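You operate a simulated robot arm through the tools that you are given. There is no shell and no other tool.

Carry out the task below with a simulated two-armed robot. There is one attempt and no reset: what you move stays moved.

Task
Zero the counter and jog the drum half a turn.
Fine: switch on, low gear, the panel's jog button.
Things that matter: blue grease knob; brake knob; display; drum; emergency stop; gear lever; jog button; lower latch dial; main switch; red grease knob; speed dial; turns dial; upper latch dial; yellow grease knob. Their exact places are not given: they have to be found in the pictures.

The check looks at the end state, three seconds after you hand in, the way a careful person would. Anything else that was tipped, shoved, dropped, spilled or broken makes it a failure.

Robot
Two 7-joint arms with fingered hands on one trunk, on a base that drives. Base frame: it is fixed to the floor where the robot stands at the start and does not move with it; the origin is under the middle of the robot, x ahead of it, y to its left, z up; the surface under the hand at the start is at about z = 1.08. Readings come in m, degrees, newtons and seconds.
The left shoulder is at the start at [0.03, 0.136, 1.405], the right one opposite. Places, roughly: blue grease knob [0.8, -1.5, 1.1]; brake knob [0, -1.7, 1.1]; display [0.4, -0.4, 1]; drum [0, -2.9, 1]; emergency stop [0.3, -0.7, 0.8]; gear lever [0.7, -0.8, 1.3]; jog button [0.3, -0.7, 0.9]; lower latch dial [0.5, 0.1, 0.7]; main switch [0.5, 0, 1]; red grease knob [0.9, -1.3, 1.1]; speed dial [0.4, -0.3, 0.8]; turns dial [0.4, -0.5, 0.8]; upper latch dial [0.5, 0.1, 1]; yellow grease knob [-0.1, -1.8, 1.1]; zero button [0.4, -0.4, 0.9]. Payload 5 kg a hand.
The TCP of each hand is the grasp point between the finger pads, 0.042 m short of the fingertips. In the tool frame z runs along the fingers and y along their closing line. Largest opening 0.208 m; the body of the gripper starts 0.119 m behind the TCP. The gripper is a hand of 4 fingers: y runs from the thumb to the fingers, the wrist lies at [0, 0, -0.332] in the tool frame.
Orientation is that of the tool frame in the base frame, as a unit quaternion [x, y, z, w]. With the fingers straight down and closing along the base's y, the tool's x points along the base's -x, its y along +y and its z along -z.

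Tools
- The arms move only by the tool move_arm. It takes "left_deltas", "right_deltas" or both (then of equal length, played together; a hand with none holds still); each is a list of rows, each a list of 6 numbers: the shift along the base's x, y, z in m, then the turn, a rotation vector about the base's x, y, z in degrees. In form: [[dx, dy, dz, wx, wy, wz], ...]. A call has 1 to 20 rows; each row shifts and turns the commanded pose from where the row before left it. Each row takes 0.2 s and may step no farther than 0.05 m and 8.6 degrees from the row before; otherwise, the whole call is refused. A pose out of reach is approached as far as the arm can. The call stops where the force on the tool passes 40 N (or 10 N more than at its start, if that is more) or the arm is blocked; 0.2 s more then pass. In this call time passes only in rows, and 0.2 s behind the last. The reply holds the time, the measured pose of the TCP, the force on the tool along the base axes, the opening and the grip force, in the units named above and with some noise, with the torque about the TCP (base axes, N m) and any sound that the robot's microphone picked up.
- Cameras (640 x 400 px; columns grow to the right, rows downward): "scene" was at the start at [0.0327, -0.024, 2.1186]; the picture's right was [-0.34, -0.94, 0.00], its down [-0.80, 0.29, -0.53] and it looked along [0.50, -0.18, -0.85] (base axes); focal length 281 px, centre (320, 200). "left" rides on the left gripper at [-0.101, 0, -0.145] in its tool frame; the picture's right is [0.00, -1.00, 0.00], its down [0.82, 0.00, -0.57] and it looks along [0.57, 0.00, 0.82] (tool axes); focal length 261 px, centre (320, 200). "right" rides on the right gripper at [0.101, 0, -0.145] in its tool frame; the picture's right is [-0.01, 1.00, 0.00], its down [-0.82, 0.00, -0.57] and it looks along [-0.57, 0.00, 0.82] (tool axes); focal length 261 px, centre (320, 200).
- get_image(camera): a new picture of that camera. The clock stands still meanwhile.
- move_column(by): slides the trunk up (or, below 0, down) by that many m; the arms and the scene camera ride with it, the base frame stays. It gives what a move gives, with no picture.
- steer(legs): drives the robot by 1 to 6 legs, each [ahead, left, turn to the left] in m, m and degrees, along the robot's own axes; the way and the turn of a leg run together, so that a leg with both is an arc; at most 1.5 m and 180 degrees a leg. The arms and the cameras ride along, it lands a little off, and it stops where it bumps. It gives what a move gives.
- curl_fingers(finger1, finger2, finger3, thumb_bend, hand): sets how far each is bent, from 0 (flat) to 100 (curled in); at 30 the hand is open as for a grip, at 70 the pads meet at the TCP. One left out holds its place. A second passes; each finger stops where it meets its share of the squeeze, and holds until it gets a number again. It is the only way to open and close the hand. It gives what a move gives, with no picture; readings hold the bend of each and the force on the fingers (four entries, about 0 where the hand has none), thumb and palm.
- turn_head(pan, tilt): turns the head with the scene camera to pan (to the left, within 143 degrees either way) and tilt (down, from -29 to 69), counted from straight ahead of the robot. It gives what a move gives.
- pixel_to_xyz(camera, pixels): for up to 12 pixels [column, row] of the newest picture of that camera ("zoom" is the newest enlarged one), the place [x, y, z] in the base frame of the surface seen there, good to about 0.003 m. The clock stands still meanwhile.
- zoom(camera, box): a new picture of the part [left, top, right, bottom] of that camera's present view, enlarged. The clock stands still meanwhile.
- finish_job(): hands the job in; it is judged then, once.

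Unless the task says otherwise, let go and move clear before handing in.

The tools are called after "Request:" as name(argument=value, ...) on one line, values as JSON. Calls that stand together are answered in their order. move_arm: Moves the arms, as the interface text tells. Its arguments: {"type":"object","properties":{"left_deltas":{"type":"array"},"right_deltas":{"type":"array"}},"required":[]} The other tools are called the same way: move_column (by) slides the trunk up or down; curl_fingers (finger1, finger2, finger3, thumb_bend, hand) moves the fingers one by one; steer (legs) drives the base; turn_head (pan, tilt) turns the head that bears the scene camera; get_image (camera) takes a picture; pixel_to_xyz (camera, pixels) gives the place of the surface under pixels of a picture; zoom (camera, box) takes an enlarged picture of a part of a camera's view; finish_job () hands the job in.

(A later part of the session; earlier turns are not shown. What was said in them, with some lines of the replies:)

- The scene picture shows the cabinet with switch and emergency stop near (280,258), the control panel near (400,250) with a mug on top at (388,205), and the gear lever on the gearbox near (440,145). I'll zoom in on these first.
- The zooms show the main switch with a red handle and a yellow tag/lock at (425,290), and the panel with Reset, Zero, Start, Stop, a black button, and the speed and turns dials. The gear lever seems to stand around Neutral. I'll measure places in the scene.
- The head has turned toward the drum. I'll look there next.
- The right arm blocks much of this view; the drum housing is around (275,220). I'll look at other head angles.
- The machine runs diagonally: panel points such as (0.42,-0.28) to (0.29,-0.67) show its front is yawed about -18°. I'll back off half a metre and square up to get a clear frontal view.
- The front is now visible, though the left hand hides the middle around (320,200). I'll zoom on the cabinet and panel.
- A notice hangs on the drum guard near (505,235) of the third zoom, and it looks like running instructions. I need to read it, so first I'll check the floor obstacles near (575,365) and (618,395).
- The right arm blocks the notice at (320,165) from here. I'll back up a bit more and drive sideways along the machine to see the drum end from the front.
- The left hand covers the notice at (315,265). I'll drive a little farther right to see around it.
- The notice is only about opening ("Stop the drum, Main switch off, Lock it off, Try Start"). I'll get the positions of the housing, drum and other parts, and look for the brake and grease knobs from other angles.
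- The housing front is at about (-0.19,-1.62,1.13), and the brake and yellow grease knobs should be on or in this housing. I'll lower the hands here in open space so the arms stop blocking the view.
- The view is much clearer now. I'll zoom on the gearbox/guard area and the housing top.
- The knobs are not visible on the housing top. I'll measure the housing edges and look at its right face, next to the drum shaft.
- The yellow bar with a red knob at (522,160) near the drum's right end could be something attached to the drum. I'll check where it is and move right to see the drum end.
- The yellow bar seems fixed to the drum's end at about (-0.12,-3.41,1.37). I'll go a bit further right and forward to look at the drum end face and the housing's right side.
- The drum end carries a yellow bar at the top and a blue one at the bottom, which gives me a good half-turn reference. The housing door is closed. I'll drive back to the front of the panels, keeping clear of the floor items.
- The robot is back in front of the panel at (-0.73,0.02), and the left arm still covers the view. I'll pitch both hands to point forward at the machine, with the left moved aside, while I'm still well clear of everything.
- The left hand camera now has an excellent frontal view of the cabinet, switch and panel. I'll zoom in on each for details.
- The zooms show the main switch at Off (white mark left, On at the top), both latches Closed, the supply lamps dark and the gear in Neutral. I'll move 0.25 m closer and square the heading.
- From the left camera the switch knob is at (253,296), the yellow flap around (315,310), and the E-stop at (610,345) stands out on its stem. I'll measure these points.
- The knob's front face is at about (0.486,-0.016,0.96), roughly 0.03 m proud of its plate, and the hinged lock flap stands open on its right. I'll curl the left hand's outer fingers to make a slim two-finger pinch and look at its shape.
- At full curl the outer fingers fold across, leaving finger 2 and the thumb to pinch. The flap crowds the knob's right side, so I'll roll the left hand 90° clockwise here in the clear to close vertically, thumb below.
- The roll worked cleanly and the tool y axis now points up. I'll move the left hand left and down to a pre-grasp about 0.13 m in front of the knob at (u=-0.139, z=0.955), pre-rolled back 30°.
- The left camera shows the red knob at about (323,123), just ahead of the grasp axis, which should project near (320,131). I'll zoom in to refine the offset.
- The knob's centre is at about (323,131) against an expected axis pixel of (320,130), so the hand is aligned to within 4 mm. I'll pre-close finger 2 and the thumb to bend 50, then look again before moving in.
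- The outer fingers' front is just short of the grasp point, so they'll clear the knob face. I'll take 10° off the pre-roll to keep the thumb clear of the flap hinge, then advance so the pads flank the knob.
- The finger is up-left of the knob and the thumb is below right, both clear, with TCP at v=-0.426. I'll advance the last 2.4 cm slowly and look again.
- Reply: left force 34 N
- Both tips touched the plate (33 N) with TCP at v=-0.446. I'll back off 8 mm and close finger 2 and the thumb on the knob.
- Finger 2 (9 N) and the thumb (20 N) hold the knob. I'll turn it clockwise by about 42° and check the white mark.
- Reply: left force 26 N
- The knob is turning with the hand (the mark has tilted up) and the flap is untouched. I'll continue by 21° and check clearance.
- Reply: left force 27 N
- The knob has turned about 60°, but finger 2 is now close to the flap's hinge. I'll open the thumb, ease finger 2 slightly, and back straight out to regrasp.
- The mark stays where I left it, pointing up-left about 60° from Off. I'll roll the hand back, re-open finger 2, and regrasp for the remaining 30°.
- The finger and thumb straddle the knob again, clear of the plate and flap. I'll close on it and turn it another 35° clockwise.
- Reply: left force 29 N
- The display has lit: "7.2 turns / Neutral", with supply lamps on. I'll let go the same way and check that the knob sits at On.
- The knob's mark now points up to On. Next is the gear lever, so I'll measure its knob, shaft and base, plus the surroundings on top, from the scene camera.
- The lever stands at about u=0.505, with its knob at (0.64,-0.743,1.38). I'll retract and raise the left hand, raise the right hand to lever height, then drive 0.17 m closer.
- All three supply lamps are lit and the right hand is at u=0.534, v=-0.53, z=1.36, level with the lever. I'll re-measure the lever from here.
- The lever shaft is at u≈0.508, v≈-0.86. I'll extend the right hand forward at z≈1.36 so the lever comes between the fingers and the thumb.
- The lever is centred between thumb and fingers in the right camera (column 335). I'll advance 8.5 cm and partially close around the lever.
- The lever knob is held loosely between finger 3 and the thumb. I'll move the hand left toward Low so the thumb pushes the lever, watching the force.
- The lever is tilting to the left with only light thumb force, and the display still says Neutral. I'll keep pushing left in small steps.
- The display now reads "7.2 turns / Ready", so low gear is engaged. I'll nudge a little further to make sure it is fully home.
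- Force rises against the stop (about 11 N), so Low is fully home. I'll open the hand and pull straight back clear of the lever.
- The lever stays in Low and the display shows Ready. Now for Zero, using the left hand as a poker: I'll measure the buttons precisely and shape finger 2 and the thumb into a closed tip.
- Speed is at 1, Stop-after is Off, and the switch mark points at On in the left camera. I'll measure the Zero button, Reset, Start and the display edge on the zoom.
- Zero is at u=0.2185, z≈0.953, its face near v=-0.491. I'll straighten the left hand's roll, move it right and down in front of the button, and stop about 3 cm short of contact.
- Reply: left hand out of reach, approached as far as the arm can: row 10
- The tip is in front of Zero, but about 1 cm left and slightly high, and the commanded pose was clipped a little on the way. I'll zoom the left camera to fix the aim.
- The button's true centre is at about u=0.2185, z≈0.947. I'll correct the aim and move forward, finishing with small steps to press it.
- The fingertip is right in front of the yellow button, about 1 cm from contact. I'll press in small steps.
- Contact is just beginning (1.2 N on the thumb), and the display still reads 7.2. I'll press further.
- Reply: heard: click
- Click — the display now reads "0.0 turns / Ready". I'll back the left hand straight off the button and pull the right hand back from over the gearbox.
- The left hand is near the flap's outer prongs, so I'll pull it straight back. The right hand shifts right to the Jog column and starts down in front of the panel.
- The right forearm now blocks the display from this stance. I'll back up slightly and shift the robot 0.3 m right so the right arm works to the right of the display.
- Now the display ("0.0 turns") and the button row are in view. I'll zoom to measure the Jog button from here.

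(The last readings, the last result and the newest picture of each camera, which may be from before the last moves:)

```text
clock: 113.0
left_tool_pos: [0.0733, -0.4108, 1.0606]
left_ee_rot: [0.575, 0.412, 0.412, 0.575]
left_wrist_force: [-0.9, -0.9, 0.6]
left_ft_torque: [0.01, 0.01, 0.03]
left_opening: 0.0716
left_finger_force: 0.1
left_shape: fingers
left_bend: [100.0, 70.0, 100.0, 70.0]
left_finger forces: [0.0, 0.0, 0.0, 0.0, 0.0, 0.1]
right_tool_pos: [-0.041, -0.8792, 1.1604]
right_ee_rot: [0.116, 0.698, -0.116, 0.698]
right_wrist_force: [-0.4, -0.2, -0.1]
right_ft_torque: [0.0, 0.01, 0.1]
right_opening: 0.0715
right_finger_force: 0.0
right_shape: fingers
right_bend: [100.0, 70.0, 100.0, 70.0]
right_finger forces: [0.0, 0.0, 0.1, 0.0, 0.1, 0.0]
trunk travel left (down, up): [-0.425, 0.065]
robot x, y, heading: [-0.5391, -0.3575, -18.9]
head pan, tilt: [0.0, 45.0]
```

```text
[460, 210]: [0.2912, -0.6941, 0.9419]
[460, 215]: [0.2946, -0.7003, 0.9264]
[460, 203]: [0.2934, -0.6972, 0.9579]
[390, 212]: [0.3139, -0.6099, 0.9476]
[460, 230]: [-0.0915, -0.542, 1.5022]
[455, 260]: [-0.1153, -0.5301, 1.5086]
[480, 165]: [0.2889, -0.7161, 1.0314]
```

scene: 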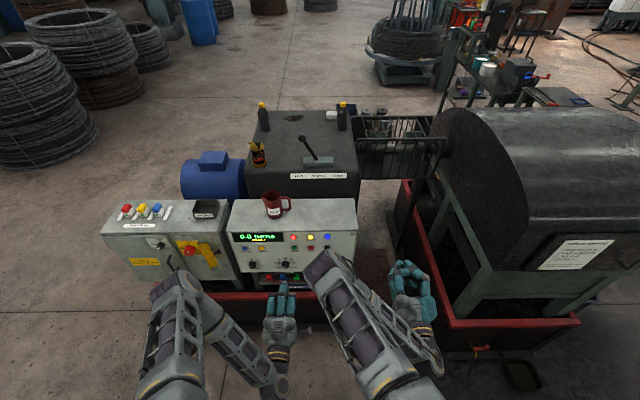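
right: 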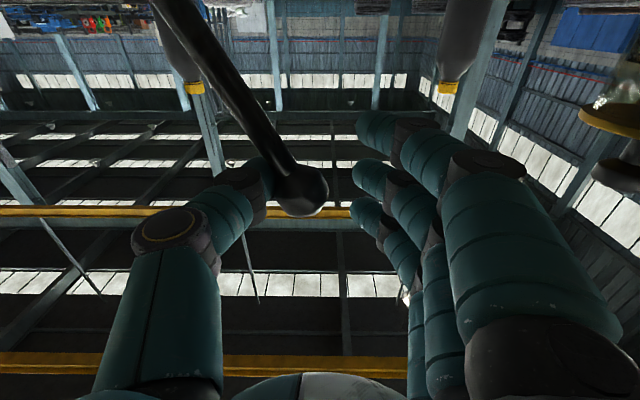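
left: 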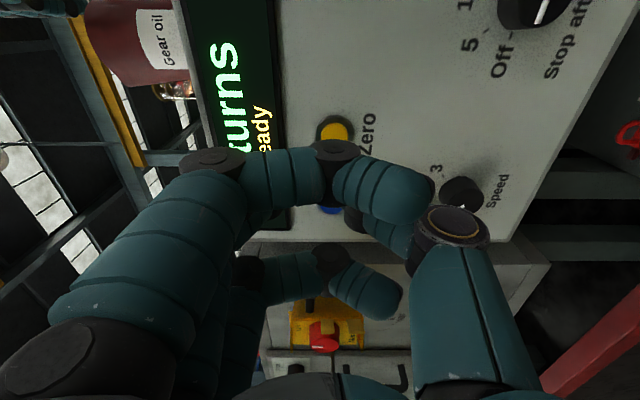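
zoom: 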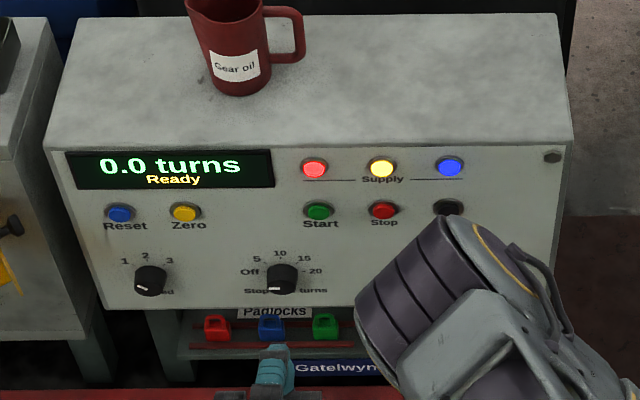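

The Jog button's centre is at about (448,207) in that zoom, with the right elbow just below it. I'll measure that point exactly.

Request:
pixel_to_xyz(camera="zoom", pixels=[[448, 208], [445, 207], [440, 208], [455, 208], [448, 203], [384, 210], [319, 211], [185, 212]])

```text
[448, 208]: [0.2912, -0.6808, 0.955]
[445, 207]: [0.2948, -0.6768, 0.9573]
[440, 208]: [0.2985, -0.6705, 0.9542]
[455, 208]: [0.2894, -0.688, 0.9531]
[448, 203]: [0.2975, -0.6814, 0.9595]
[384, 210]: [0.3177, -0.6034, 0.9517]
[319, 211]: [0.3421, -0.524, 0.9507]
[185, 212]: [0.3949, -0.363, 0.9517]
```

Jog is at u≈0.552, z≈0.948. I'll extend the right hand forward and down beside the panel first, then see how the arm lies.

Request:
move_arm(right_deltas=[[0.0304, -0.0101, -0.0425, 0, 0, 0], [0.0304, -0.0101, -0.0425, 0, 0, 0], [0.0304, -0.0101, -0.0425, 0, 0, 0], [0.0304, -0.0101, -0.0425, 0, 0, 0], [0.0304, -0.0101, -0.0425, 0, 0, 0]])

Request:
get_image(camera="scene")

```text
refused: row 1 steps farther than a row can; nothing moved
```

```text
taken
```

scene: 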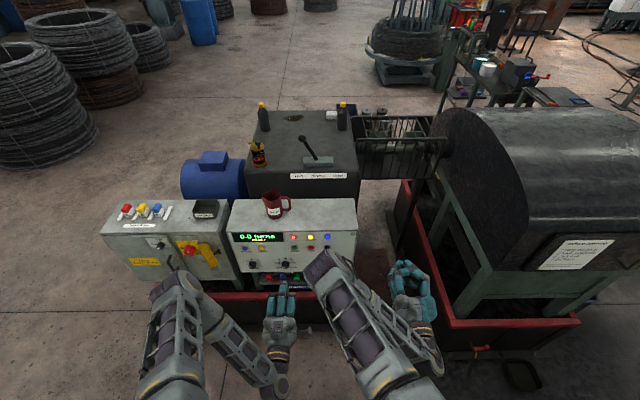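

That step was slightly too long, so I'll split it into shorter rows.

Request:
move_arm(right_deltas=[[0.0253, -0.0084, -0.0354, 0, 0, 0], [0.0253, -0.0084, -0.0354, 0, 0, 0], [0.0253, -0.0084, -0.0354, 0, 0, 0], [0.0253, -0.0084, -0.0354, 0, 0, 0], [0.0253, -0.0084, -0.0354, 0, 0, 0], [0.0253, -0.0084, -0.0354, 0, 0, 0]])

Request:
get_image(camera="scene")

```text
clock: 114.4
left_tool_pos: [0.0748, -0.4125, 1.0593]
left_ee_rot: [0.576, 0.411, 0.411, 0.575]
left_wrist_force: [0.6, -0.2, -0.6]
left_ft_torque: [-0.05, -0.02, 0.11]
left_opening: 0.0718
left_finger_force: 0.0
left_shape: fingers
left_bend: [100.0, 70.0, 100.0, 70.0]
left_finger forces: [0.1, 0.0, 0.0, 0.0, 0.0, 0.0]
right_tool_pos: [0.1116, -0.9286, 0.9463]
right_ee_rot: [0.116, 0.698, -0.116, 0.697]
right_wrist_force: [1.8, -0.4, 0.1]
right_ft_torque: [0.01, -0.04, 0.06]
right_opening: 0.0716
right_finger_force: 0.1
right_shape: fingers
right_bend: [100.0, 70.0, 100.0, 70.0]
right_finger forces: [0.1, 0.1, 0.0, 0.1, 0.0, 0.0]
trunk travel left (down, up): [-0.425, 0.065]
robot x, y, heading: [-0.5384, -0.3573, -18.7]
head pan, tilt: [0.0, 45.0]
```

```text
taken
```

scene: 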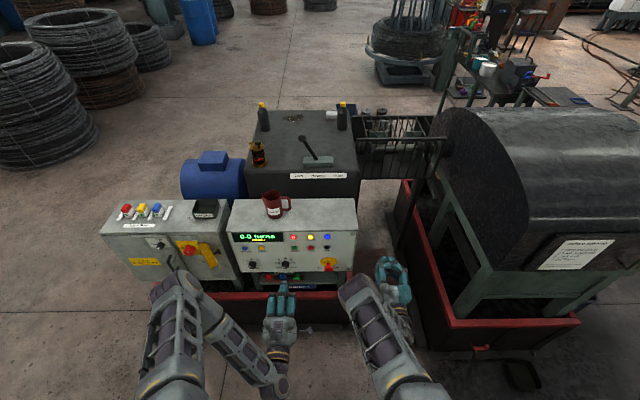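

The whole panel and display are now unobstructed. I'll move the right hand left in front of Jog and the left hand farther left out of its way.

Request:
move_arm(left_deltas=[[0.0126, 0.038, 0, 0, 0, 0], [0.0126, 0.038, 0, 0, 0, 0], [0.0126, 0.038, 0, 0, 0, 0], [0.0126, 0.038, 0, 0, 0, 0], [0.0126, 0.038, 0, 0, 0, 0], [0, 0, 0, 0, 0, 0], [0, 0, 0, 0, 0, 0], [0, 0, 0, 0, 0, 0]], right_deltas=[[0.0116, 0.035, 0, 0, 0, 0], [0.0116, 0.035, 0, 0, 0, 0], [0.0116, 0.035, 0, 0, 0, 0], [0.0116, 0.035, 0, 0, 0, 0], [0.0116, 0.035, 0, 0, 0, 0], [0.0116, 0.035, 0, 0, 0, 0], [0.0116, 0.035, 0, 0, 0, 0], [0.0116, 0.035, 0, 0, 0, 0]])

Request:
get_image(camera="scene")

Request:
get_image(camera="right")

Request:
zoom(camera="scene", box=[225, 195, 365, 295])

```text
clock: 116.2
left_tool_pos: [0.1364, -0.2193, 1.0591]
left_ee_rot: [0.575, 0.412, 0.411, 0.576]
left_wrist_force: [1.0, 0.4, -0.1]
left_ft_torque: [0.0, -0.01, -0.03]
left_opening: 0.0715
left_finger_force: 0.0
left_shape: fingers
left_bend: [100.0, 70.0, 100.0, 70.0]
left_finger forces: [0.0, 0.0, 0.1, 0.0, 0.0, 0.1]
right_tool_pos: [0.2041, -0.6507, 0.9483]
right_ee_rot: [0.115, 0.698, -0.117, 0.697]
right_wrist_force: [-0.2, 0.0, -0.4]
right_ft_torque: [0.03, 0.01, -0.01]
right_opening: 0.0719
right_finger_force: 0.0
right_shape: fingers
right_bend: [100.0, 70.0, 100.0, 70.0]
right_finger forces: [0.0, 0.0, 0.0, 0.1, 0.0, 0.0]
trunk travel left (down, up): [-0.425, 0.065]
robot x, y, heading: [-0.5407, -0.3564, -19.0]
head pan, tilt: [0.0, 45.0]
```

```text
taken
```

scene: 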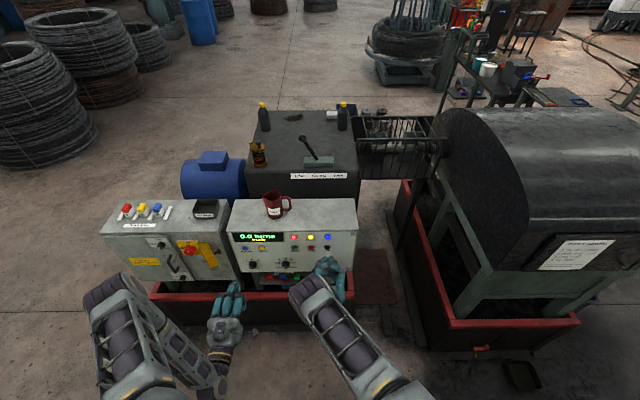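

```text
taken
```

right: 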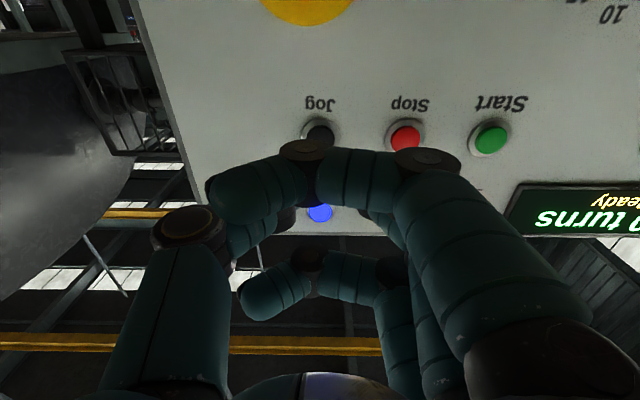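

```text
4.00 times, centred on (295, 245) of scene
```

zoom: 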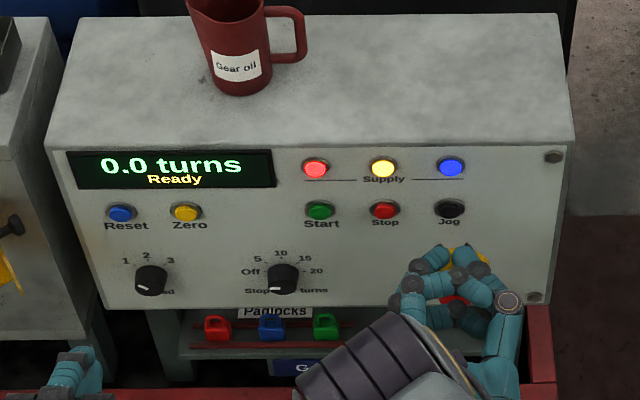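

In the right camera (upside down) Jog is at about (318,131), laterally on axis. I'll zoom there to judge the height offset.

Request:
zoom(camera="right", box=[270, 90, 370, 160])

Request:
pixel_to_xyz(camera="right", pixels=[[319, 130], [319, 124], [319, 137], [310, 130], [328, 130], [404, 136], [404, 127], [404, 145]])

```text
5.71 times, centred on (320, 125) of right
```

zoom: 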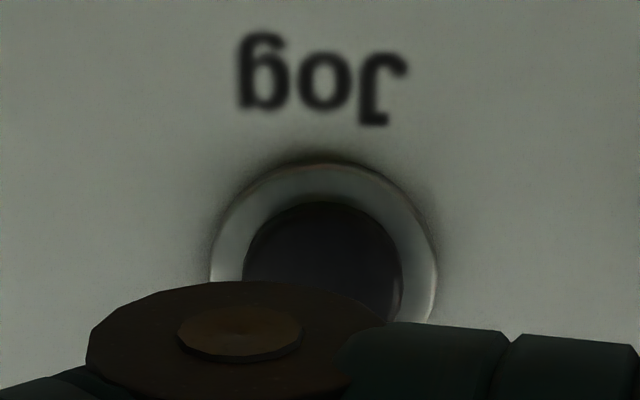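

```text
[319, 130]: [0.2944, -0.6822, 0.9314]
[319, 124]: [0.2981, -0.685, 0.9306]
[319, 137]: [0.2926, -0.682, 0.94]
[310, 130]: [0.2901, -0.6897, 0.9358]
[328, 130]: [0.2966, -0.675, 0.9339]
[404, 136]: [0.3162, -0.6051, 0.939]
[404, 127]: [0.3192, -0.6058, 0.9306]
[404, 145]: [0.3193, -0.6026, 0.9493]
```

Jog's centre is about 5 mm lower than my tip, so I'll drop 4 mm and move up to just short of contact.

Request:
move_arm(right_deltas=[[0.0142, -0.0047, -0.002, 0, 0, 0], [0.0142, -0.0047, -0.002, 0, 0, 0], [0.0142, -0.0047, 0, 0, 0, 0]])

Request:
zoom(camera="scene", box=[225, 195, 365, 295])

Request:
zoom(camera="right", box=[250, 80, 390, 180])

```text
clock: 117.0
left_tool_pos: [0.1356, -0.2204, 1.0587]
left_ee_rot: [0.575, 0.412, 0.411, 0.575]
left_wrist_force: [-0.4, -0.1, 0.4]
left_ft_torque: [0.02, -0.03, 0.02]
left_opening: 0.0714
left_finger_force: 0.1
left_shape: fingers
left_bend: [100.0, 70.0, 100.0, 70.0]
left_finger forces: [0.0, 0.1, 0.1, 0.0, 0.0, 0.1]
right_tool_pos: [0.2463, -0.6641, 0.9438]
right_ee_rot: [0.115, 0.698, -0.116, 0.697]
right_wrist_force: [-0.6, -0.5, 0.1]
right_ft_torque: [-0.05, -0.06, 0.03]
right_opening: 0.0717
right_finger_force: 0.3
right_shape: fingers
right_bend: [100.0, 70.0, 100.0, 70.0]
right_finger forces: [0.0, 0.0, 0.1, 0.0, 0.0, 0.0]
trunk travel left (down, up): [-0.425, 0.065]
robot x, y, heading: [-0.5415, -0.3598, -18.7]
head pan, tilt: [0.0, 45.0]
```

```text
4.00 times, centred on (295, 245) of scene
```

zoom: 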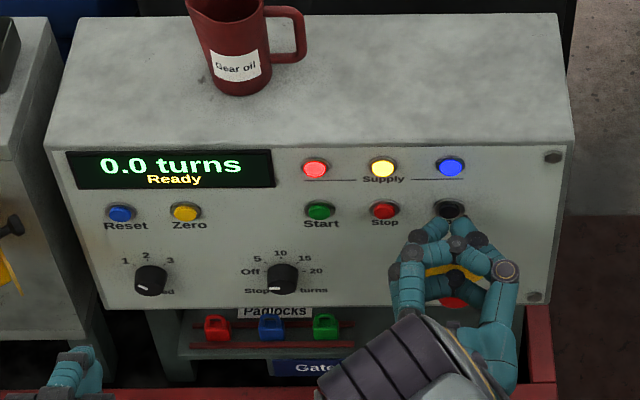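

```text
4.00 times, centred on (320, 130) of right
```

zoom: 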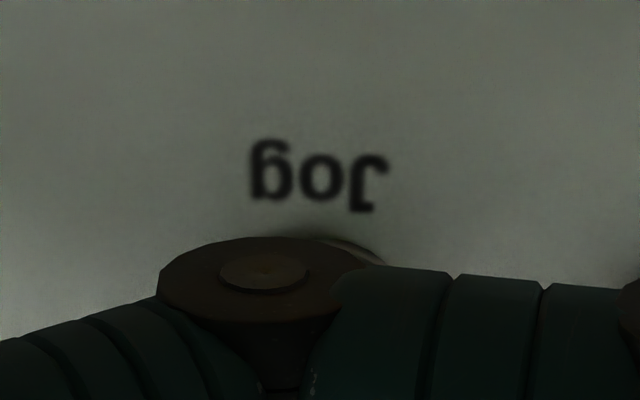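

The tip is centred over Jog at v≈-0.443, with roughly 1 cm to go. I'll step in carefully, checking the display after each step.

Request:
move_arm(right_deltas=[[0.0066, -0.0022, 0, 0, 0, 0]])

Request:
zoom(camera="scene", box=[225, 195, 365, 295])

```text
clock: 117.4
left_tool_pos: [0.1368, -0.2204, 1.058]
left_ee_rot: [0.576, 0.412, 0.411, 0.575]
left_wrist_force: [0.2, -0.2, 0.7]
left_ft_torque: [0.01, 0.0, 0.03]
left_opening: 0.0716
left_finger_force: 0.1
left_shape: fingers
left_bend: [100.0, 70.0, 100.0, 70.0]
left_finger forces: [0.1, 0.1, 0.0, 0.0, 0.1, 0.0]
right_tool_pos: [0.2526, -0.6656, 0.9435]
right_ee_rot: [0.115, 0.698, -0.116, 0.697]
right_wrist_force: [1.3, -0.2, -1.3]
right_ft_torque: [0.03, -0.02, 0.03]
right_opening: 0.0717
right_finger_force: 0.0
right_shape: fingers
right_bend: [100.0, 70.0, 100.0, 70.0]
right_finger forces: [0.0, 0.0, 0.1, 0.0, 0.0, 0.1]
trunk travel left (down, up): [-0.425, 0.065]
robot x, y, heading: [-0.5403, -0.3573, -18.8]
head pan, tilt: [0.0, 45.0]
```

```text
4.00 times, centred on (295, 245) of scene
```

zoom: 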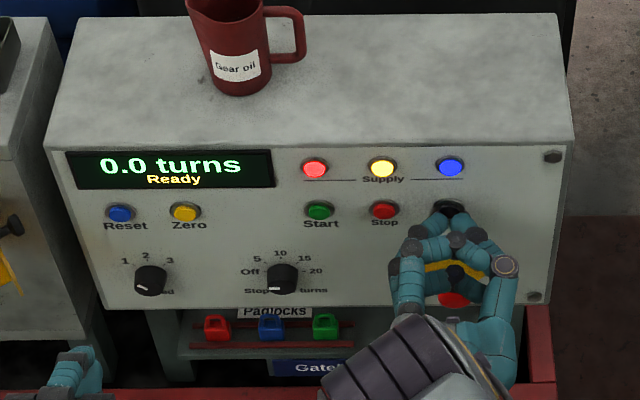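

No contact yet at v=-0.450 and the display still shows 0.0. I'll step in another 4 mm.

Request:
move_arm(right_deltas=[[0.0038, -0.0013, 0, 0, 0, 0]])

Request:
zoom(camera="scene", box=[225, 195, 365, 295])

```text
clock: 117.8
left_tool_pos: [0.1352, -0.2196, 1.0598]
left_ee_rot: [0.575, 0.412, 0.41, 0.575]
left_wrist_force: [0.3, 0.4, 0.2]
left_ft_torque: [0.0, 0.0, 0.02]
left_opening: 0.0717
left_finger_force: 0.2
left_shape: fingers
left_bend: [100.0, 70.0, 100.0, 70.0]
left_finger forces: [0.0, 0.0, 0.1, 0.0, 0.0, 0.0]
right_tool_pos: [0.2558, -0.666, 0.9435]
right_ee_rot: [0.116, 0.698, -0.116, 0.697]
right_wrist_force: [-2.0, 1.9, -0.1]
right_ft_torque: [0.05, -0.07, 0.08]
right_opening: 0.0717
right_finger_force: 2.3
right_shape: fingers
right_bend: [100.0, 70.0, 100.0, 70.0]
right_finger forces: [0.0, 2.8, 0.0, 0.0, 0.0, 0.1]
trunk travel left (down, up): [-0.425, 0.065]
robot x, y, heading: [-0.5399, -0.3566, -19.0]
head pan, tilt: [0.0, 45.0]
heard: click
```

```text
4.00 times, centred on (295, 245) of scene
```

zoom: 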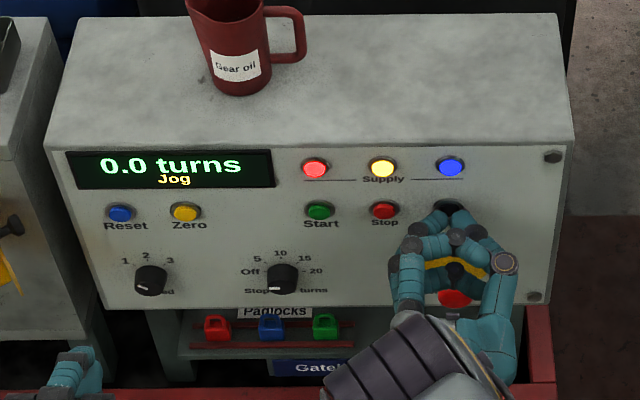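

Click: the display shows "Jog", so the drum is now being driven. I'll hold for one short row and read the counter.

Request:
move_arm(right_deltas=[[0.0005, -0.0002, 0, 0, 0, 0]])

Request:
zoom(camera="scene", box=[225, 195, 365, 295])

```text
clock: 118.2
left_tool_pos: [0.135, -0.2201, 1.0582]
left_ee_rot: [0.575, 0.411, 0.411, 0.575]
left_wrist_force: [0.5, -0.5, 0.3]
left_ft_torque: [-0.01, -0.03, 0.03]
left_opening: 0.0715
left_finger_force: 0.1
left_shape: fingers
left_bend: [100.0, 70.0, 100.0, 70.0]
left_finger forces: [0.0, 0.1, 0.1, 0.1, 0.0, 0.1]
right_tool_pos: [0.2569, -0.6663, 0.9435]
right_ee_rot: [0.115, 0.698, -0.117, 0.697]
right_wrist_force: [-2.6, 2.1, -0.7]
right_ft_torque: [0.0, 0.03, 0.06]
right_opening: 0.0717
right_finger_force: 1.4
right_shape: fingers
right_bend: [100.0, 70.0, 100.0, 70.0]
right_finger forces: [0.0, 3.4, 0.0, 0.0, 0.1, 0.0]
trunk travel left (down, up): [-0.425, 0.065]
robot x, y, heading: [-0.5409, -0.3556, -18.8]
head pan, tilt: [0.0, 45.0]
```

```text
4.00 times, centred on (295, 245) of scene
```

zoom: 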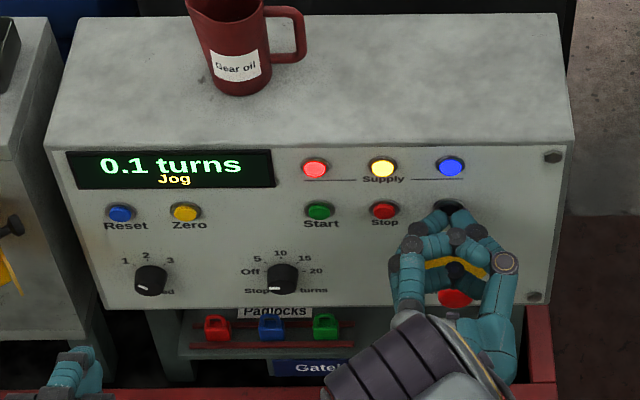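

The counter is at 0.1 after about half a second. I'll keep holding in single rows to learn the rate.

Request:
move_arm(right_deltas=[[0, 0, 0, 0, 0, 0]])

Request:
zoom(camera="scene", box=[225, 195, 365, 295])

```text
clock: 118.6
left_tool_pos: [0.1366, -0.2201, 1.0587]
left_ee_rot: [0.575, 0.411, 0.412, 0.575]
left_wrist_force: [-0.3, -0.1, 0.5]
left_ft_torque: [-0.04, -0.01, 0.04]
left_opening: 0.0714
left_finger_force: 0.0
left_shape: fingers
left_bend: [100.0, 70.0, 100.0, 70.0]
left_finger forces: [0.0, 0.0, 0.0, 0.1, 0.0, 0.0]
right_tool_pos: [0.2569, -0.6673, 0.9447]
right_ee_rot: [0.116, 0.698, -0.117, 0.697]
right_wrist_force: [-2.9, 2.5, -0.7]
right_ft_torque: [0.01, 0.01, 0.09]
right_opening: 0.0716
right_finger_force: 1.5
right_shape: fingers
right_bend: [100.0, 70.0, 100.0, 70.0]
right_finger forces: [0.1, 3.4, 0.1, 0.0, 0.0, 0.0]
trunk travel left (down, up): [-0.425, 0.065]
robot x, y, heading: [-0.538, -0.356, -18.7]
head pan, tilt: [0.0, 45.0]
```

```text
4.00 times, centred on (295, 245) of scene
```

zoom: 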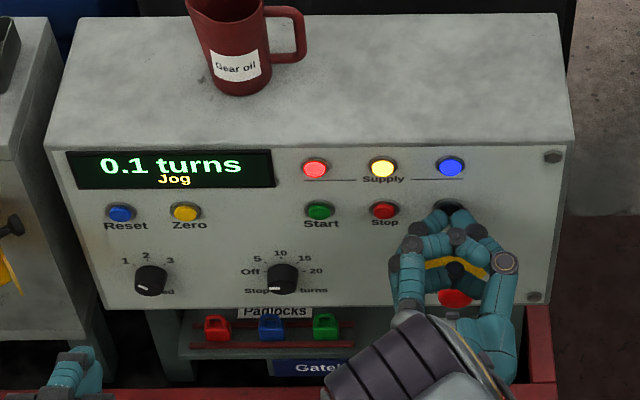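

Still 0.1 at 118.6 s, so the rate is about 0.1–0.15 turns/s. I'll continue holding.

Request:
move_arm(right_deltas=[[0, 0, 0, 0, 0, 0]])

Request:
zoom(camera="scene", box=[225, 195, 365, 295])

```text
clock: 119.0
left_tool_pos: [0.1375, -0.2213, 1.0589]
left_ee_rot: [0.575, 0.411, 0.411, 0.576]
left_wrist_force: [-0.5, -0.2, -0.7]
left_ft_torque: [-0.03, 0.0, -0.02]
left_opening: 0.0714
left_finger_force: 0.0
left_shape: fingers
left_bend: [100.0, 70.0, 100.0, 70.0]
left_finger forces: [0.0, 0.1, 0.0, 0.0, 0.0, 0.0]
right_tool_pos: [0.2551, -0.6661, 0.946]
right_ee_rot: [0.115, 0.698, -0.116, 0.697]
right_wrist_force: [-1.9, 2.1, -0.8]
right_ft_torque: [0.0, 0.04, 0.06]
right_opening: 0.0718
right_finger_force: 1.8
right_shape: fingers
right_bend: [100.0, 70.0, 100.0, 70.0]
right_finger forces: [0.0, 3.4, 0.0, 0.0, 0.0, 0.1]
trunk travel left (down, up): [-0.425, 0.065]
robot x, y, heading: [-0.5417, -0.3595, -18.7]
head pan, tilt: [0.0, 45.0]
```

```text
4.00 times, centred on (295, 245) of scene
```

zoom: 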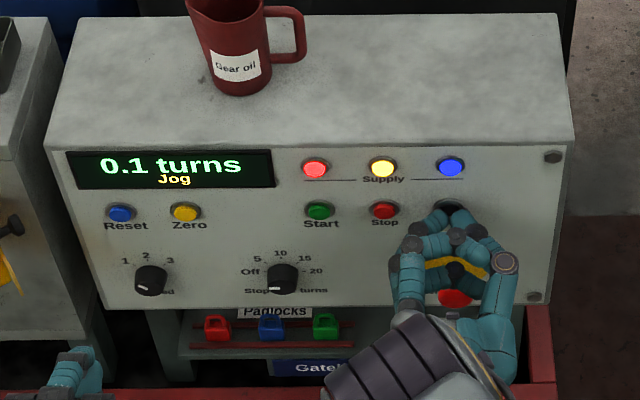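

Still 0.1 at 119.0 s, which suggests about 0.1 turn/s with rounding. I'll hold on.

Request:
move_arm(right_deltas=[[0, 0, 0, 0, 0, 0]])

Request:
zoom(camera="scene", box=[225, 195, 365, 295])

```text
clock: 119.4
left_tool_pos: [0.1372, -0.2209, 1.0597]
left_ee_rot: [0.576, 0.411, 0.411, 0.575]
left_wrist_force: [-0.4, 0.3, 0.3]
left_ft_torque: [0.01, 0.02, 0.0]
left_opening: 0.0716
left_finger_force: 0.0
left_shape: fingers
left_bend: [100.0, 70.0, 100.0, 70.0]
left_finger forces: [0.0, 0.0, 0.0, 0.0, 0.0, 0.1]
right_tool_pos: [0.2575, -0.6675, 0.9445]
right_ee_rot: [0.115, 0.698, -0.116, 0.698]
right_wrist_force: [-3.0, 1.4, -0.7]
right_ft_torque: [0.0, -0.01, 0.08]
right_opening: 0.0716
right_finger_force: 1.6
right_shape: fingers
right_bend: [100.0, 70.0, 100.0, 70.0]
right_finger forces: [0.0, 3.4, 0.0, 0.0, 0.0, 0.0]
trunk travel left (down, up): [-0.425, 0.065]
robot x, y, heading: [-0.5358, -0.3628, -18.5]
head pan, tilt: [0.0, 45.0]
```

```text
4.00 times, centred on (295, 245) of scene
```

zoom: 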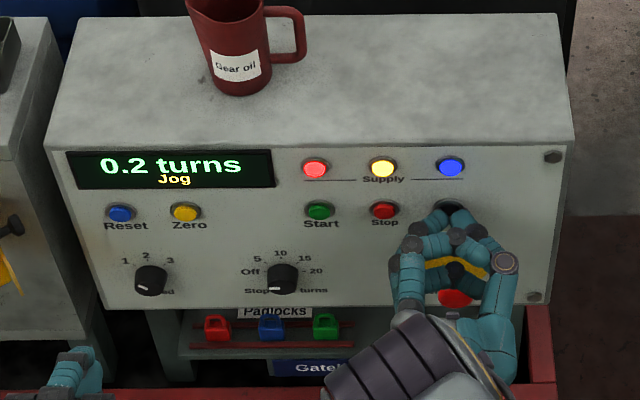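

The counter turned to 0.2 between 119.0 and 119.4 s. I'll hold two more rows.

Request:
move_arm(right_deltas=[[0, 0, 0, 0, 0, 0], [0, 0, 0, 0, 0, 0]])

Request:
zoom(camera="scene", box=[225, 195, 365, 295])

```text
clock: 120.0
left_tool_pos: [0.136, -0.2207, 1.0594]
left_ee_rot: [0.575, 0.411, 0.411, 0.576]
left_wrist_force: [-0.4, 0.3, 0.0]
left_ft_torque: [0.03, -0.03, 0.03]
left_opening: 0.0714
left_finger_force: 0.0
left_shape: fingers
left_bend: [100.0, 70.0, 100.0, 70.0]
left_finger forces: [0.0, 0.0, 0.0, 0.0, 0.0, 0.0]
right_tool_pos: [0.2566, -0.667, 0.9442]
right_ee_rot: [0.114, 0.698, -0.116, 0.698]
right_wrist_force: [-2.9, 1.5, -1.5]
right_ft_torque: [-0.03, 0.04, 0.08]
right_opening: 0.0716
right_finger_force: 1.5
right_shape: fingers
right_bend: [100.0, 70.0, 100.0, 70.0]
right_finger forces: [0.0, 3.4, 0.1, 0.0, 0.0, 0.0]
trunk travel left (down, up): [-0.425, 0.065]
robot x, y, heading: [-0.5388, -0.3565, -18.7]
head pan, tilt: [0.0, 45.0]
```

```text
4.00 times, centred on (295, 245) of scene
```

zoom: 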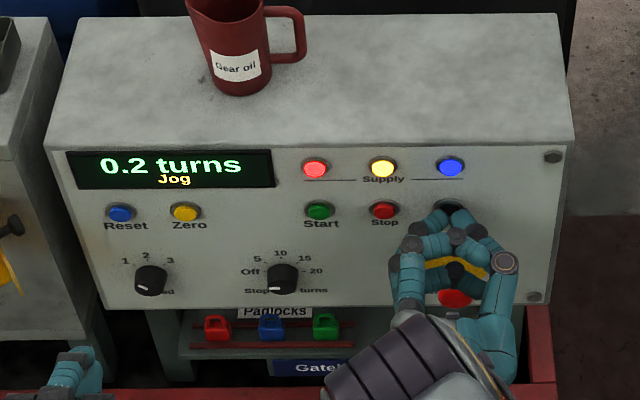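

The counter still shows 0.2 at 120.0 s. I'll hold one more row.

Request:
move_arm(right_deltas=[[0, 0, 0, 0, 0, 0]])

Request:
zoom(camera="scene", box=[225, 195, 365, 295])

```text
clock: 120.4
left_tool_pos: [0.1359, -0.2194, 1.0585]
left_ee_rot: [0.575, 0.411, 0.411, 0.575]
left_wrist_force: [-0.2, 0.7, 0.3]
left_ft_torque: [0.01, 0.0, 0.01]
left_opening: 0.0717
left_finger_force: 0.1
left_shape: fingers
left_bend: [100.0, 70.0, 100.0, 70.0]
left_finger forces: [0.0, 0.0, 0.1, 0.1, 0.1, 0.0]
right_tool_pos: [0.2573, -0.6659, 0.9437]
right_ee_rot: [0.115, 0.698, -0.116, 0.698]
right_wrist_force: [-3.4, 1.2, -0.7]
right_ft_torque: [0.01, 0.04, 0.03]
right_opening: 0.0714
right_finger_force: 1.9
right_shape: fingers
right_bend: [100.0, 70.0, 100.0, 70.0]
right_finger forces: [0.1, 3.4, 0.0, 0.0, 0.1, 0.0]
trunk travel left (down, up): [-0.425, 0.065]
robot x, y, heading: [-0.5412, -0.3618, -18.7]
head pan, tilt: [0.0, 45.0]
```

```text
4.00 times, centred on (295, 245) of scene
```

zoom: 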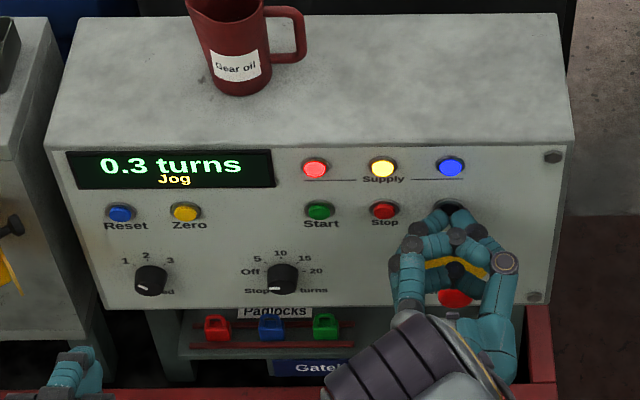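

The counter reached 0.3 between 120.0 and 120.4 s, consistent with 0.1 turn/s from a start near 117.6 s. I'll keep holding toward 0.5, at about 122.6 s.

Request:
move_arm(right_deltas=[[0, 0, 0, 0, 0, 0], [0, 0, 0, 0, 0, 0]])

Request:
zoom(camera="scene", box=[225, 195, 365, 295])

```text
clock: 121.0
left_tool_pos: [0.1353, -0.2199, 1.0585]
left_ee_rot: [0.575, 0.412, 0.412, 0.575]
left_wrist_force: [-0.4, -0.2, -0.7]
left_ft_torque: [0.01, 0.0, -0.03]
left_opening: 0.0715
left_finger_force: 0.0
left_shape: fingers
left_bend: [100.0, 70.0, 100.0, 70.0]
left_finger forces: [0.0, 0.1, 0.1, 0.1, 0.0, 0.1]
right_tool_pos: [0.257, -0.6663, 0.9458]
right_ee_rot: [0.115, 0.698, -0.116, 0.698]
right_wrist_force: [-3.1, 1.9, -0.3]
right_ft_torque: [-0.02, -0.02, 0.07]
right_opening: 0.0715
right_finger_force: 1.6
right_shape: fingers
right_bend: [100.0, 70.0, 100.0, 70.0]
right_finger forces: [0.0, 3.4, 0.1, 0.1, 0.0, 0.1]
trunk travel left (down, up): [-0.425, 0.065]
robot x, y, heading: [-0.5389, -0.3598, -18.7]
head pan, tilt: [0.0, 45.0]
```

```text
4.00 times, centred on (295, 245) of scene
```

zoom: 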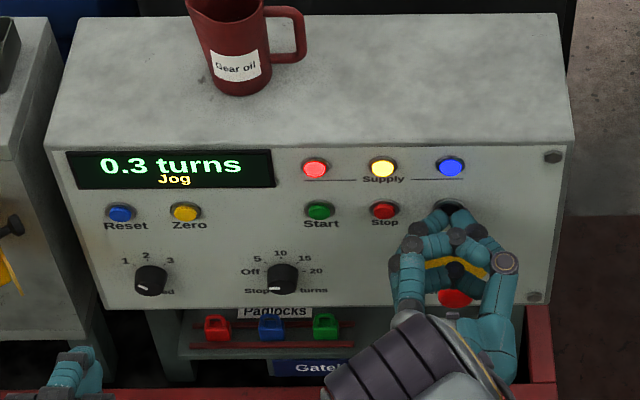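

The counter reads 0.3 at 121.0 s, as predicted. I'll hold two more rows.

Request:
move_arm(right_deltas=[[0, 0, 0, 0, 0, 0], [0, 0, 0, 0, 0, 0]])

Request:
zoom(camera="scene", box=[225, 195, 365, 295])

```text
clock: 121.6
left_tool_pos: [0.136, -0.2192, 1.0588]
left_ee_rot: [0.575, 0.411, 0.412, 0.575]
left_wrist_force: [-0.1, -0.3, 0.2]
left_ft_torque: [0.01, -0.01, 0.04]
left_opening: 0.0714
left_finger_force: 0.0
left_shape: fingers
left_bend: [100.0, 70.0, 100.0, 70.0]
left_finger forces: [0.1, 0.0, 0.0, 0.0, 0.0, 0.1]
right_tool_pos: [0.2563, -0.6669, 0.9451]
right_ee_rot: [0.115, 0.698, -0.116, 0.698]
right_wrist_force: [-2.1, 2.1, -0.9]
right_ft_torque: [0.0, 0.0, 0.08]
right_opening: 0.0716
right_finger_force: 1.6
right_shape: fingers
right_bend: [100.0, 70.0, 100.0, 70.0]
right_finger forces: [0.0, 3.4, 0.1, 0.0, 0.0, 0.0]
trunk travel left (down, up): [-0.425, 0.065]
robot x, y, heading: [-0.5428, -0.3557, -18.7]
head pan, tilt: [0.0, 45.0]
```

```text
4.00 times, centred on (295, 245) of scene
```

zoom: 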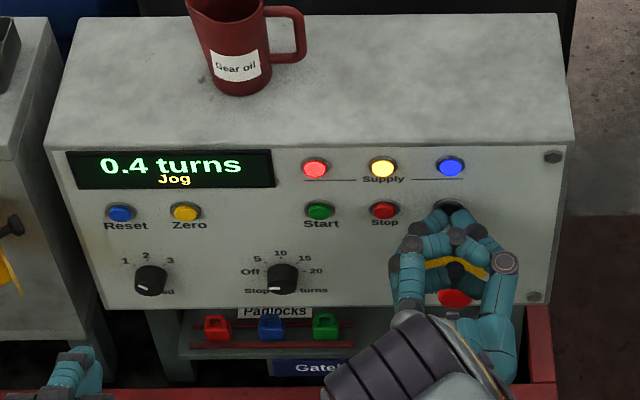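

The counter reads 0.4 at 121.6 s. I'll hold one row at a time now.

Request:
move_arm(right_deltas=[[0, 0, 0, 0, 0, 0]])

Request:
zoom(camera="scene", box=[225, 195, 365, 295])

```text
clock: 122.0
left_tool_pos: [0.1348, -0.2207, 1.0601]
left_ee_rot: [0.575, 0.411, 0.411, 0.575]
left_wrist_force: [1.0, 0.2, -0.8]
left_ft_torque: [0.01, 0.0, -0.03]
left_opening: 0.0716
left_finger_force: 0.1
left_shape: fingers
left_bend: [100.0, 70.0, 100.0, 70.0]
left_finger forces: [0.0, 0.0, 0.0, 0.0, 0.1, 0.0]
right_tool_pos: [0.2562, -0.6672, 0.9443]
right_ee_rot: [0.115, 0.698, -0.116, 0.697]
right_wrist_force: [-3.5, 1.8, -1.4]
right_ft_torque: [-0.02, 0.02, 0.04]
right_opening: 0.0716
right_finger_force: 1.4
right_shape: fingers
right_bend: [100.0, 70.0, 100.0, 70.0]
right_finger forces: [0.0, 3.5, 0.0, 0.0, 0.1, 0.0]
trunk travel left (down, up): [-0.425, 0.065]
robot x, y, heading: [-0.5396, -0.3586, -18.8]
head pan, tilt: [0.0, 45.0]
```

```text
4.00 times, centred on (295, 245) of scene
```

zoom: 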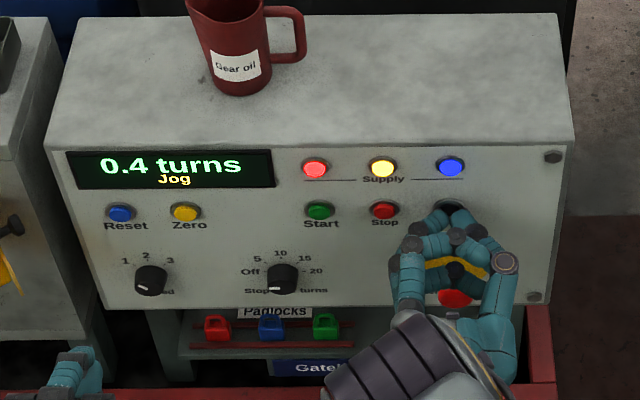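

It still shows 0.4 at 122.0 s, so 0.5 falls at about 122.6 s. I'll hold two more rows and then release in the same call.

Request:
move_arm(right_deltas=[[0, 0, 0, 0, 0, 0], [0, 0, 0, 0, 0, 0], [-0.0114, 0.0038, 0, 0, 0, 0]])

Request:
zoom(camera="scene", box=[225, 195, 365, 295])

```text
clock: 122.8
left_tool_pos: [0.1362, -0.2207, 1.0592]
left_ee_rot: [0.575, 0.412, 0.411, 0.575]
left_wrist_force: [0.0, 0.7, 1.1]
left_ft_torque: [-0.02, 0.0, -0.03]
left_opening: 0.0714
left_finger_force: 0.0
left_shape: fingers
left_bend: [100.0, 70.0, 100.0, 70.0]
left_finger forces: [0.0, 0.0, 0.0, 0.0, 0.0, 0.1]
right_tool_pos: [0.2456, -0.6647, 0.9456]
right_ee_rot: [0.115, 0.697, -0.117, 0.698]
right_wrist_force: [-0.1, 0.2, 0.8]
right_ft_torque: [0.01, -0.01, 0.0]
right_opening: 0.0715
right_finger_force: 0.1
right_shape: fingers
right_bend: [100.0, 70.0, 100.0, 70.0]
right_finger forces: [0.0, 0.0, 0.1, 0.0, 0.0, 0.1]
trunk travel left (down, up): [-0.425, 0.065]
robot x, y, heading: [-0.5395, -0.3587, -18.7]
head pan, tilt: [0.0, 45.0]
```

```text
4.00 times, centred on (295, 245) of scene
```

zoom: 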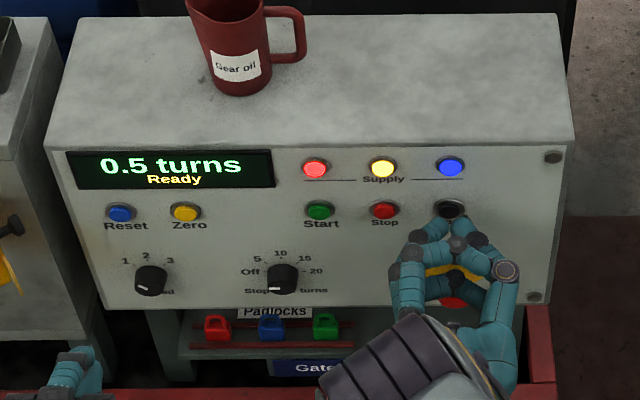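

The display reads "0.5 turns / Ready" and the drum has stopped. I'll pull both hands straight back from the machine.

Request:
move_arm(left_deltas=[[-0.0285, 0.0095, 0, 0, 0, 0], [-0.0285, 0.0095, 0, 0, 0, 0], [0, 0, 0, 0, 0, 0], [0, 0, 0, 0, 0, 0]], right_deltas=[[-0.038, 0.0126, 0, 0, 0, 0], [-0.038, 0.0126, 0, 0, 0, 0], [-0.038, 0.0126, 0, 0, 0, 0], [-0.038, 0.0126, 0, 0, 0, 0]])

Request:
steer(legs=[[-0.3, 0, 0]])

Request:
get_image(camera="scene")

Request:
zoom(camera="scene", box=[110, 130, 380, 300])

```text
clock: 123.8
left_tool_pos: [0.0779, -0.2025, 1.0592]
left_ee_rot: [0.575, 0.411, 0.411, 0.575]
left_wrist_force: [0.6, 0.3, 0.4]
left_ft_torque: [0.0, 0.02, -0.02]
left_opening: 0.0714
left_finger_force: 0.1
left_shape: fingers
left_bend: [100.0, 70.0, 100.0, 70.0]
left_finger forces: [0.1, 0.1, 0.1, 0.0, 0.0, 0.1]
right_tool_pos: [0.0943, -0.6126, 0.9445]
right_ee_rot: [0.116, 0.697, -0.116, 0.698]
right_wrist_force: [0.2, -0.7, 1.1]
right_ft_torque: [0.03, 0.06, -0.01]
right_opening: 0.0712
right_finger_force: 0.0
right_shape: fingers
right_bend: [100.0, 70.0, 100.0, 70.0]
right_finger forces: [0.0, 0.0, 0.0, 0.0, 0.0, 0.0]
trunk travel left (down, up): [-0.425, 0.065]
robot x, y, heading: [-0.5421, -0.3594, -18.8]
head pan, tilt: [0.0, 45.0]
```

```text
clock: 125.9
left_tool_pos: [-0.2074, -0.1054, 1.0595]
left_ee_rot: [0.575, 0.411, 0.411, 0.576]
left_wrist_force: [-0.6, 0.8, -0.9]
left_ft_torque: [-0.01, 0.02, -0.03]
left_opening: 0.0716
left_finger_force: 0.2
left_shape: fingers
left_bend: [100.0, 70.0, 100.0, 70.0]
left_finger forces: [0.1, 0.1, 0.0, 0.0, 0.0, 0.1]
right_tool_pos: [-0.1918, -0.5153, 0.9454]
right_ee_rot: [0.115, 0.697, -0.116, 0.698]
right_wrist_force: [-1.3, 0.0, 1.4]
right_ft_torque: [0.03, 0.08, -0.02]
right_opening: 0.0716
right_finger_force: 0.0
right_shape: fingers
right_bend: [100.0, 70.0, 100.0, 70.0]
right_finger forces: [0.0, 0.0, 0.0, 0.0, 0.0, 0.0]
trunk travel left (down, up): [-0.425, 0.065]
robot x, y, heading: [-0.8244, -0.2602, -18.7]
head pan, tilt: [0.0, 45.0]
```

```text
taken
```

scene: 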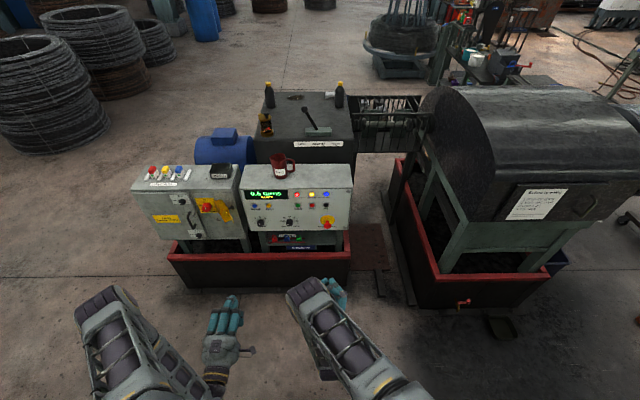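

```text
2.35 times, centred on (245, 215) of scene
```

zoom: 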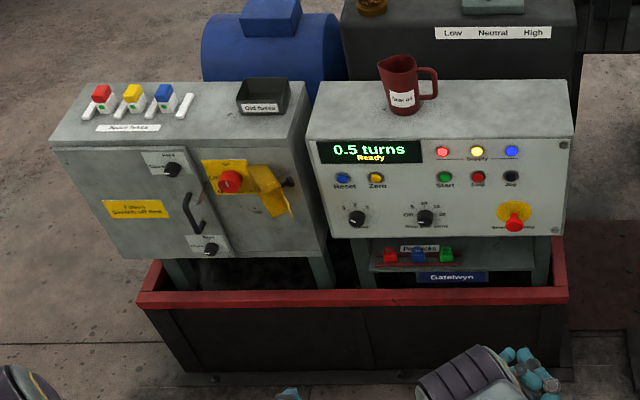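

Everything on the panels is as intended: 0.5 turns, Ready, switch On, lever Low, mug and flap untouched. I'll drive 1.5 m right along the clear lane to check the drum's bars visually.

Request:
steer(legs=[[0, -1.5, 0]])

Request:
turn_head(pan=-20, tilt=30)

Request:
get_image(camera="scene")

```text
clock: 133.3
left_tool_pos: [-0.6971, -1.5323, 1.0582]
left_ee_rot: [0.577, 0.409, 0.408, 0.577]
left_wrist_force: [0.4, -0.4, -0.1]
left_ft_torque: [0.02, 0.0, 0.06]
left_opening: 0.0716
left_finger_force: 0.0
left_shape: fingers
left_bend: [100.0, 70.0, 100.0, 70.0]
left_finger forces: [0.0, 0.1, 0.0, 0.0, 0.0, 0.0]
right_tool_pos: [-0.6861, -1.9437, 0.9438]
right_ee_rot: [0.119, 0.697, -0.119, 0.697]
right_wrist_force: [-0.4, -0.7, -0.7]
right_ft_torque: [0.01, 0.01, 0.03]
right_opening: 0.0717
right_finger_force: 0.1
right_shape: fingers
right_bend: [100.0, 70.0, 100.0, 70.0]
right_finger forces: [0.0, 0.0, 0.0, 0.0, 0.1, 0.0]
trunk travel left (down, up): [-0.425, 0.065]
robot x, y, heading: [-1.3201, -1.6803, -19.2]
head pan, tilt: [0.0, 45.0]
```

```text
clock: 134.2
left_tool_pos: [-0.6963, -1.5322, 1.0589]
left_ee_rot: [0.577, 0.408, 0.409, 0.577]
left_wrist_force: [-0.6, -0.4, 0.6]
left_ft_torque: [0.02, -0.01, -0.01]
left_opening: 0.0717
left_finger_force: 0.0
left_shape: fingers
left_bend: [100.0, 70.0, 100.0, 70.0]
left_finger forces: [0.0, 0.1, 0.0, 0.0, 0.1, 0.0]
right_tool_pos: [-0.6857, -1.9434, 0.9442]
right_ee_rot: [0.118, 0.697, -0.12, 0.697]
right_wrist_force: [-0.7, 0.5, 0.4]
right_ft_torque: [0.01, 0.01, -0.01]
right_opening: 0.0717
right_finger_force: 0.1
right_shape: fingers
right_bend: [100.0, 70.0, 100.0, 70.0]
right_finger forces: [0.0, 0.1, 0.0, 0.0, 0.0, 0.0]
trunk travel left (down, up): [-0.425, 0.065]
robot x, y, heading: [-1.3182, -1.6837, -19.6]
head pan, tilt: [-20.0, 30.0]
```

```text
taken
```

scene: 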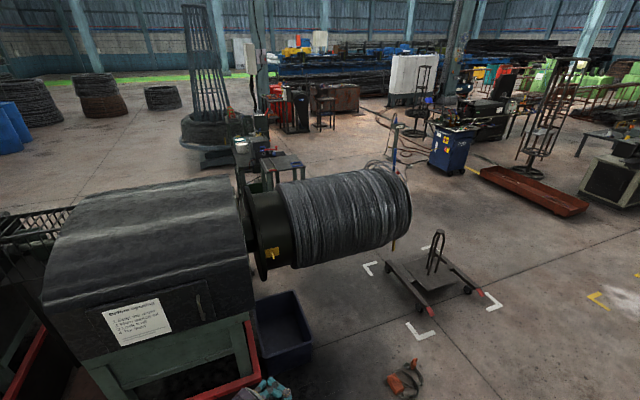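

Request:
zoom(camera="scene", box=[340, 110, 450, 280])

Request:
pixel_to_xyz(camera="scene", pixels=[[394, 135], [395, 150], [396, 160], [395, 128], [394, 246]])

Request:
zoom(camera="scene", box=[230, 220, 310, 280])

```text
2.35 times, centred on (395, 195) of scene
```

zoom: 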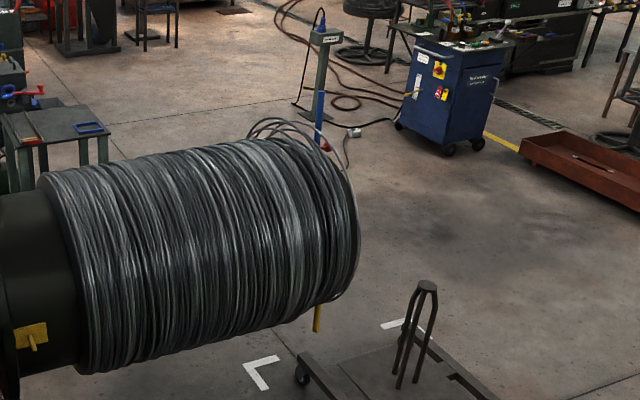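

```text
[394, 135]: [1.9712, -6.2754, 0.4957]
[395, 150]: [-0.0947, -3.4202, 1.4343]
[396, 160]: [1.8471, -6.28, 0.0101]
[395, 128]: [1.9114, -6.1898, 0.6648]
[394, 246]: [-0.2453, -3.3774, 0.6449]
```

```text
6.67 times, centred on (270, 250) of scene
```

zoom: 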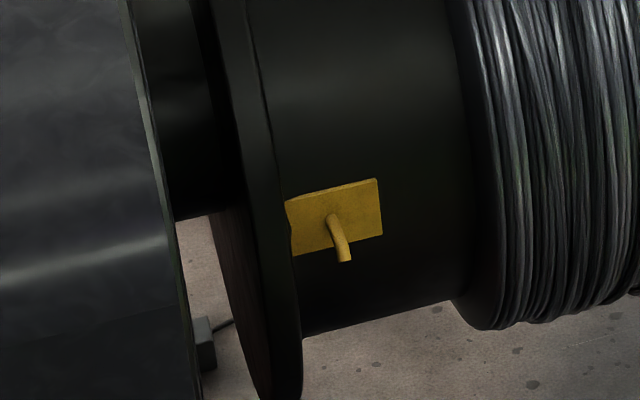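

The blue bar is now at the top and the yellow one at the bottom, the reverse of before. Their measured positions put the rotation within a few degrees of half a turn. The counter reads 0.5, nothing else was disturbed, and the hands are clear, so I'm handing in.

Request:
finish_job()

```text
The job is handed in.
```

The counter was zeroed and the drum jogged half a turn. The display reads "0.5 turns / Ready". I haven't seen the check's result.

- **Switch:** I turned the main switch to On, and all three supply lamps lit.
- **Gear:** The lever is in Low against its stop, and the display went from Neutral to Ready.
- **Counter:** It read 7.2 turns. One press of Zero brought it to 0.0.
- **Jog:** I held the panel's jog button for about five seconds, until the display read 0.5.
- **Drum:** I checked the bars on its end afterwards. Blue is now at the top and yellow at the bottom, the reverse of before. Their positions put the rotation within a few degrees of half a turn.

The machine is left switched on and in low gear. As far as the pictures show, nothing else moved; the mug and the switch's lock flap are where they were. Both hands are clear of the machine.
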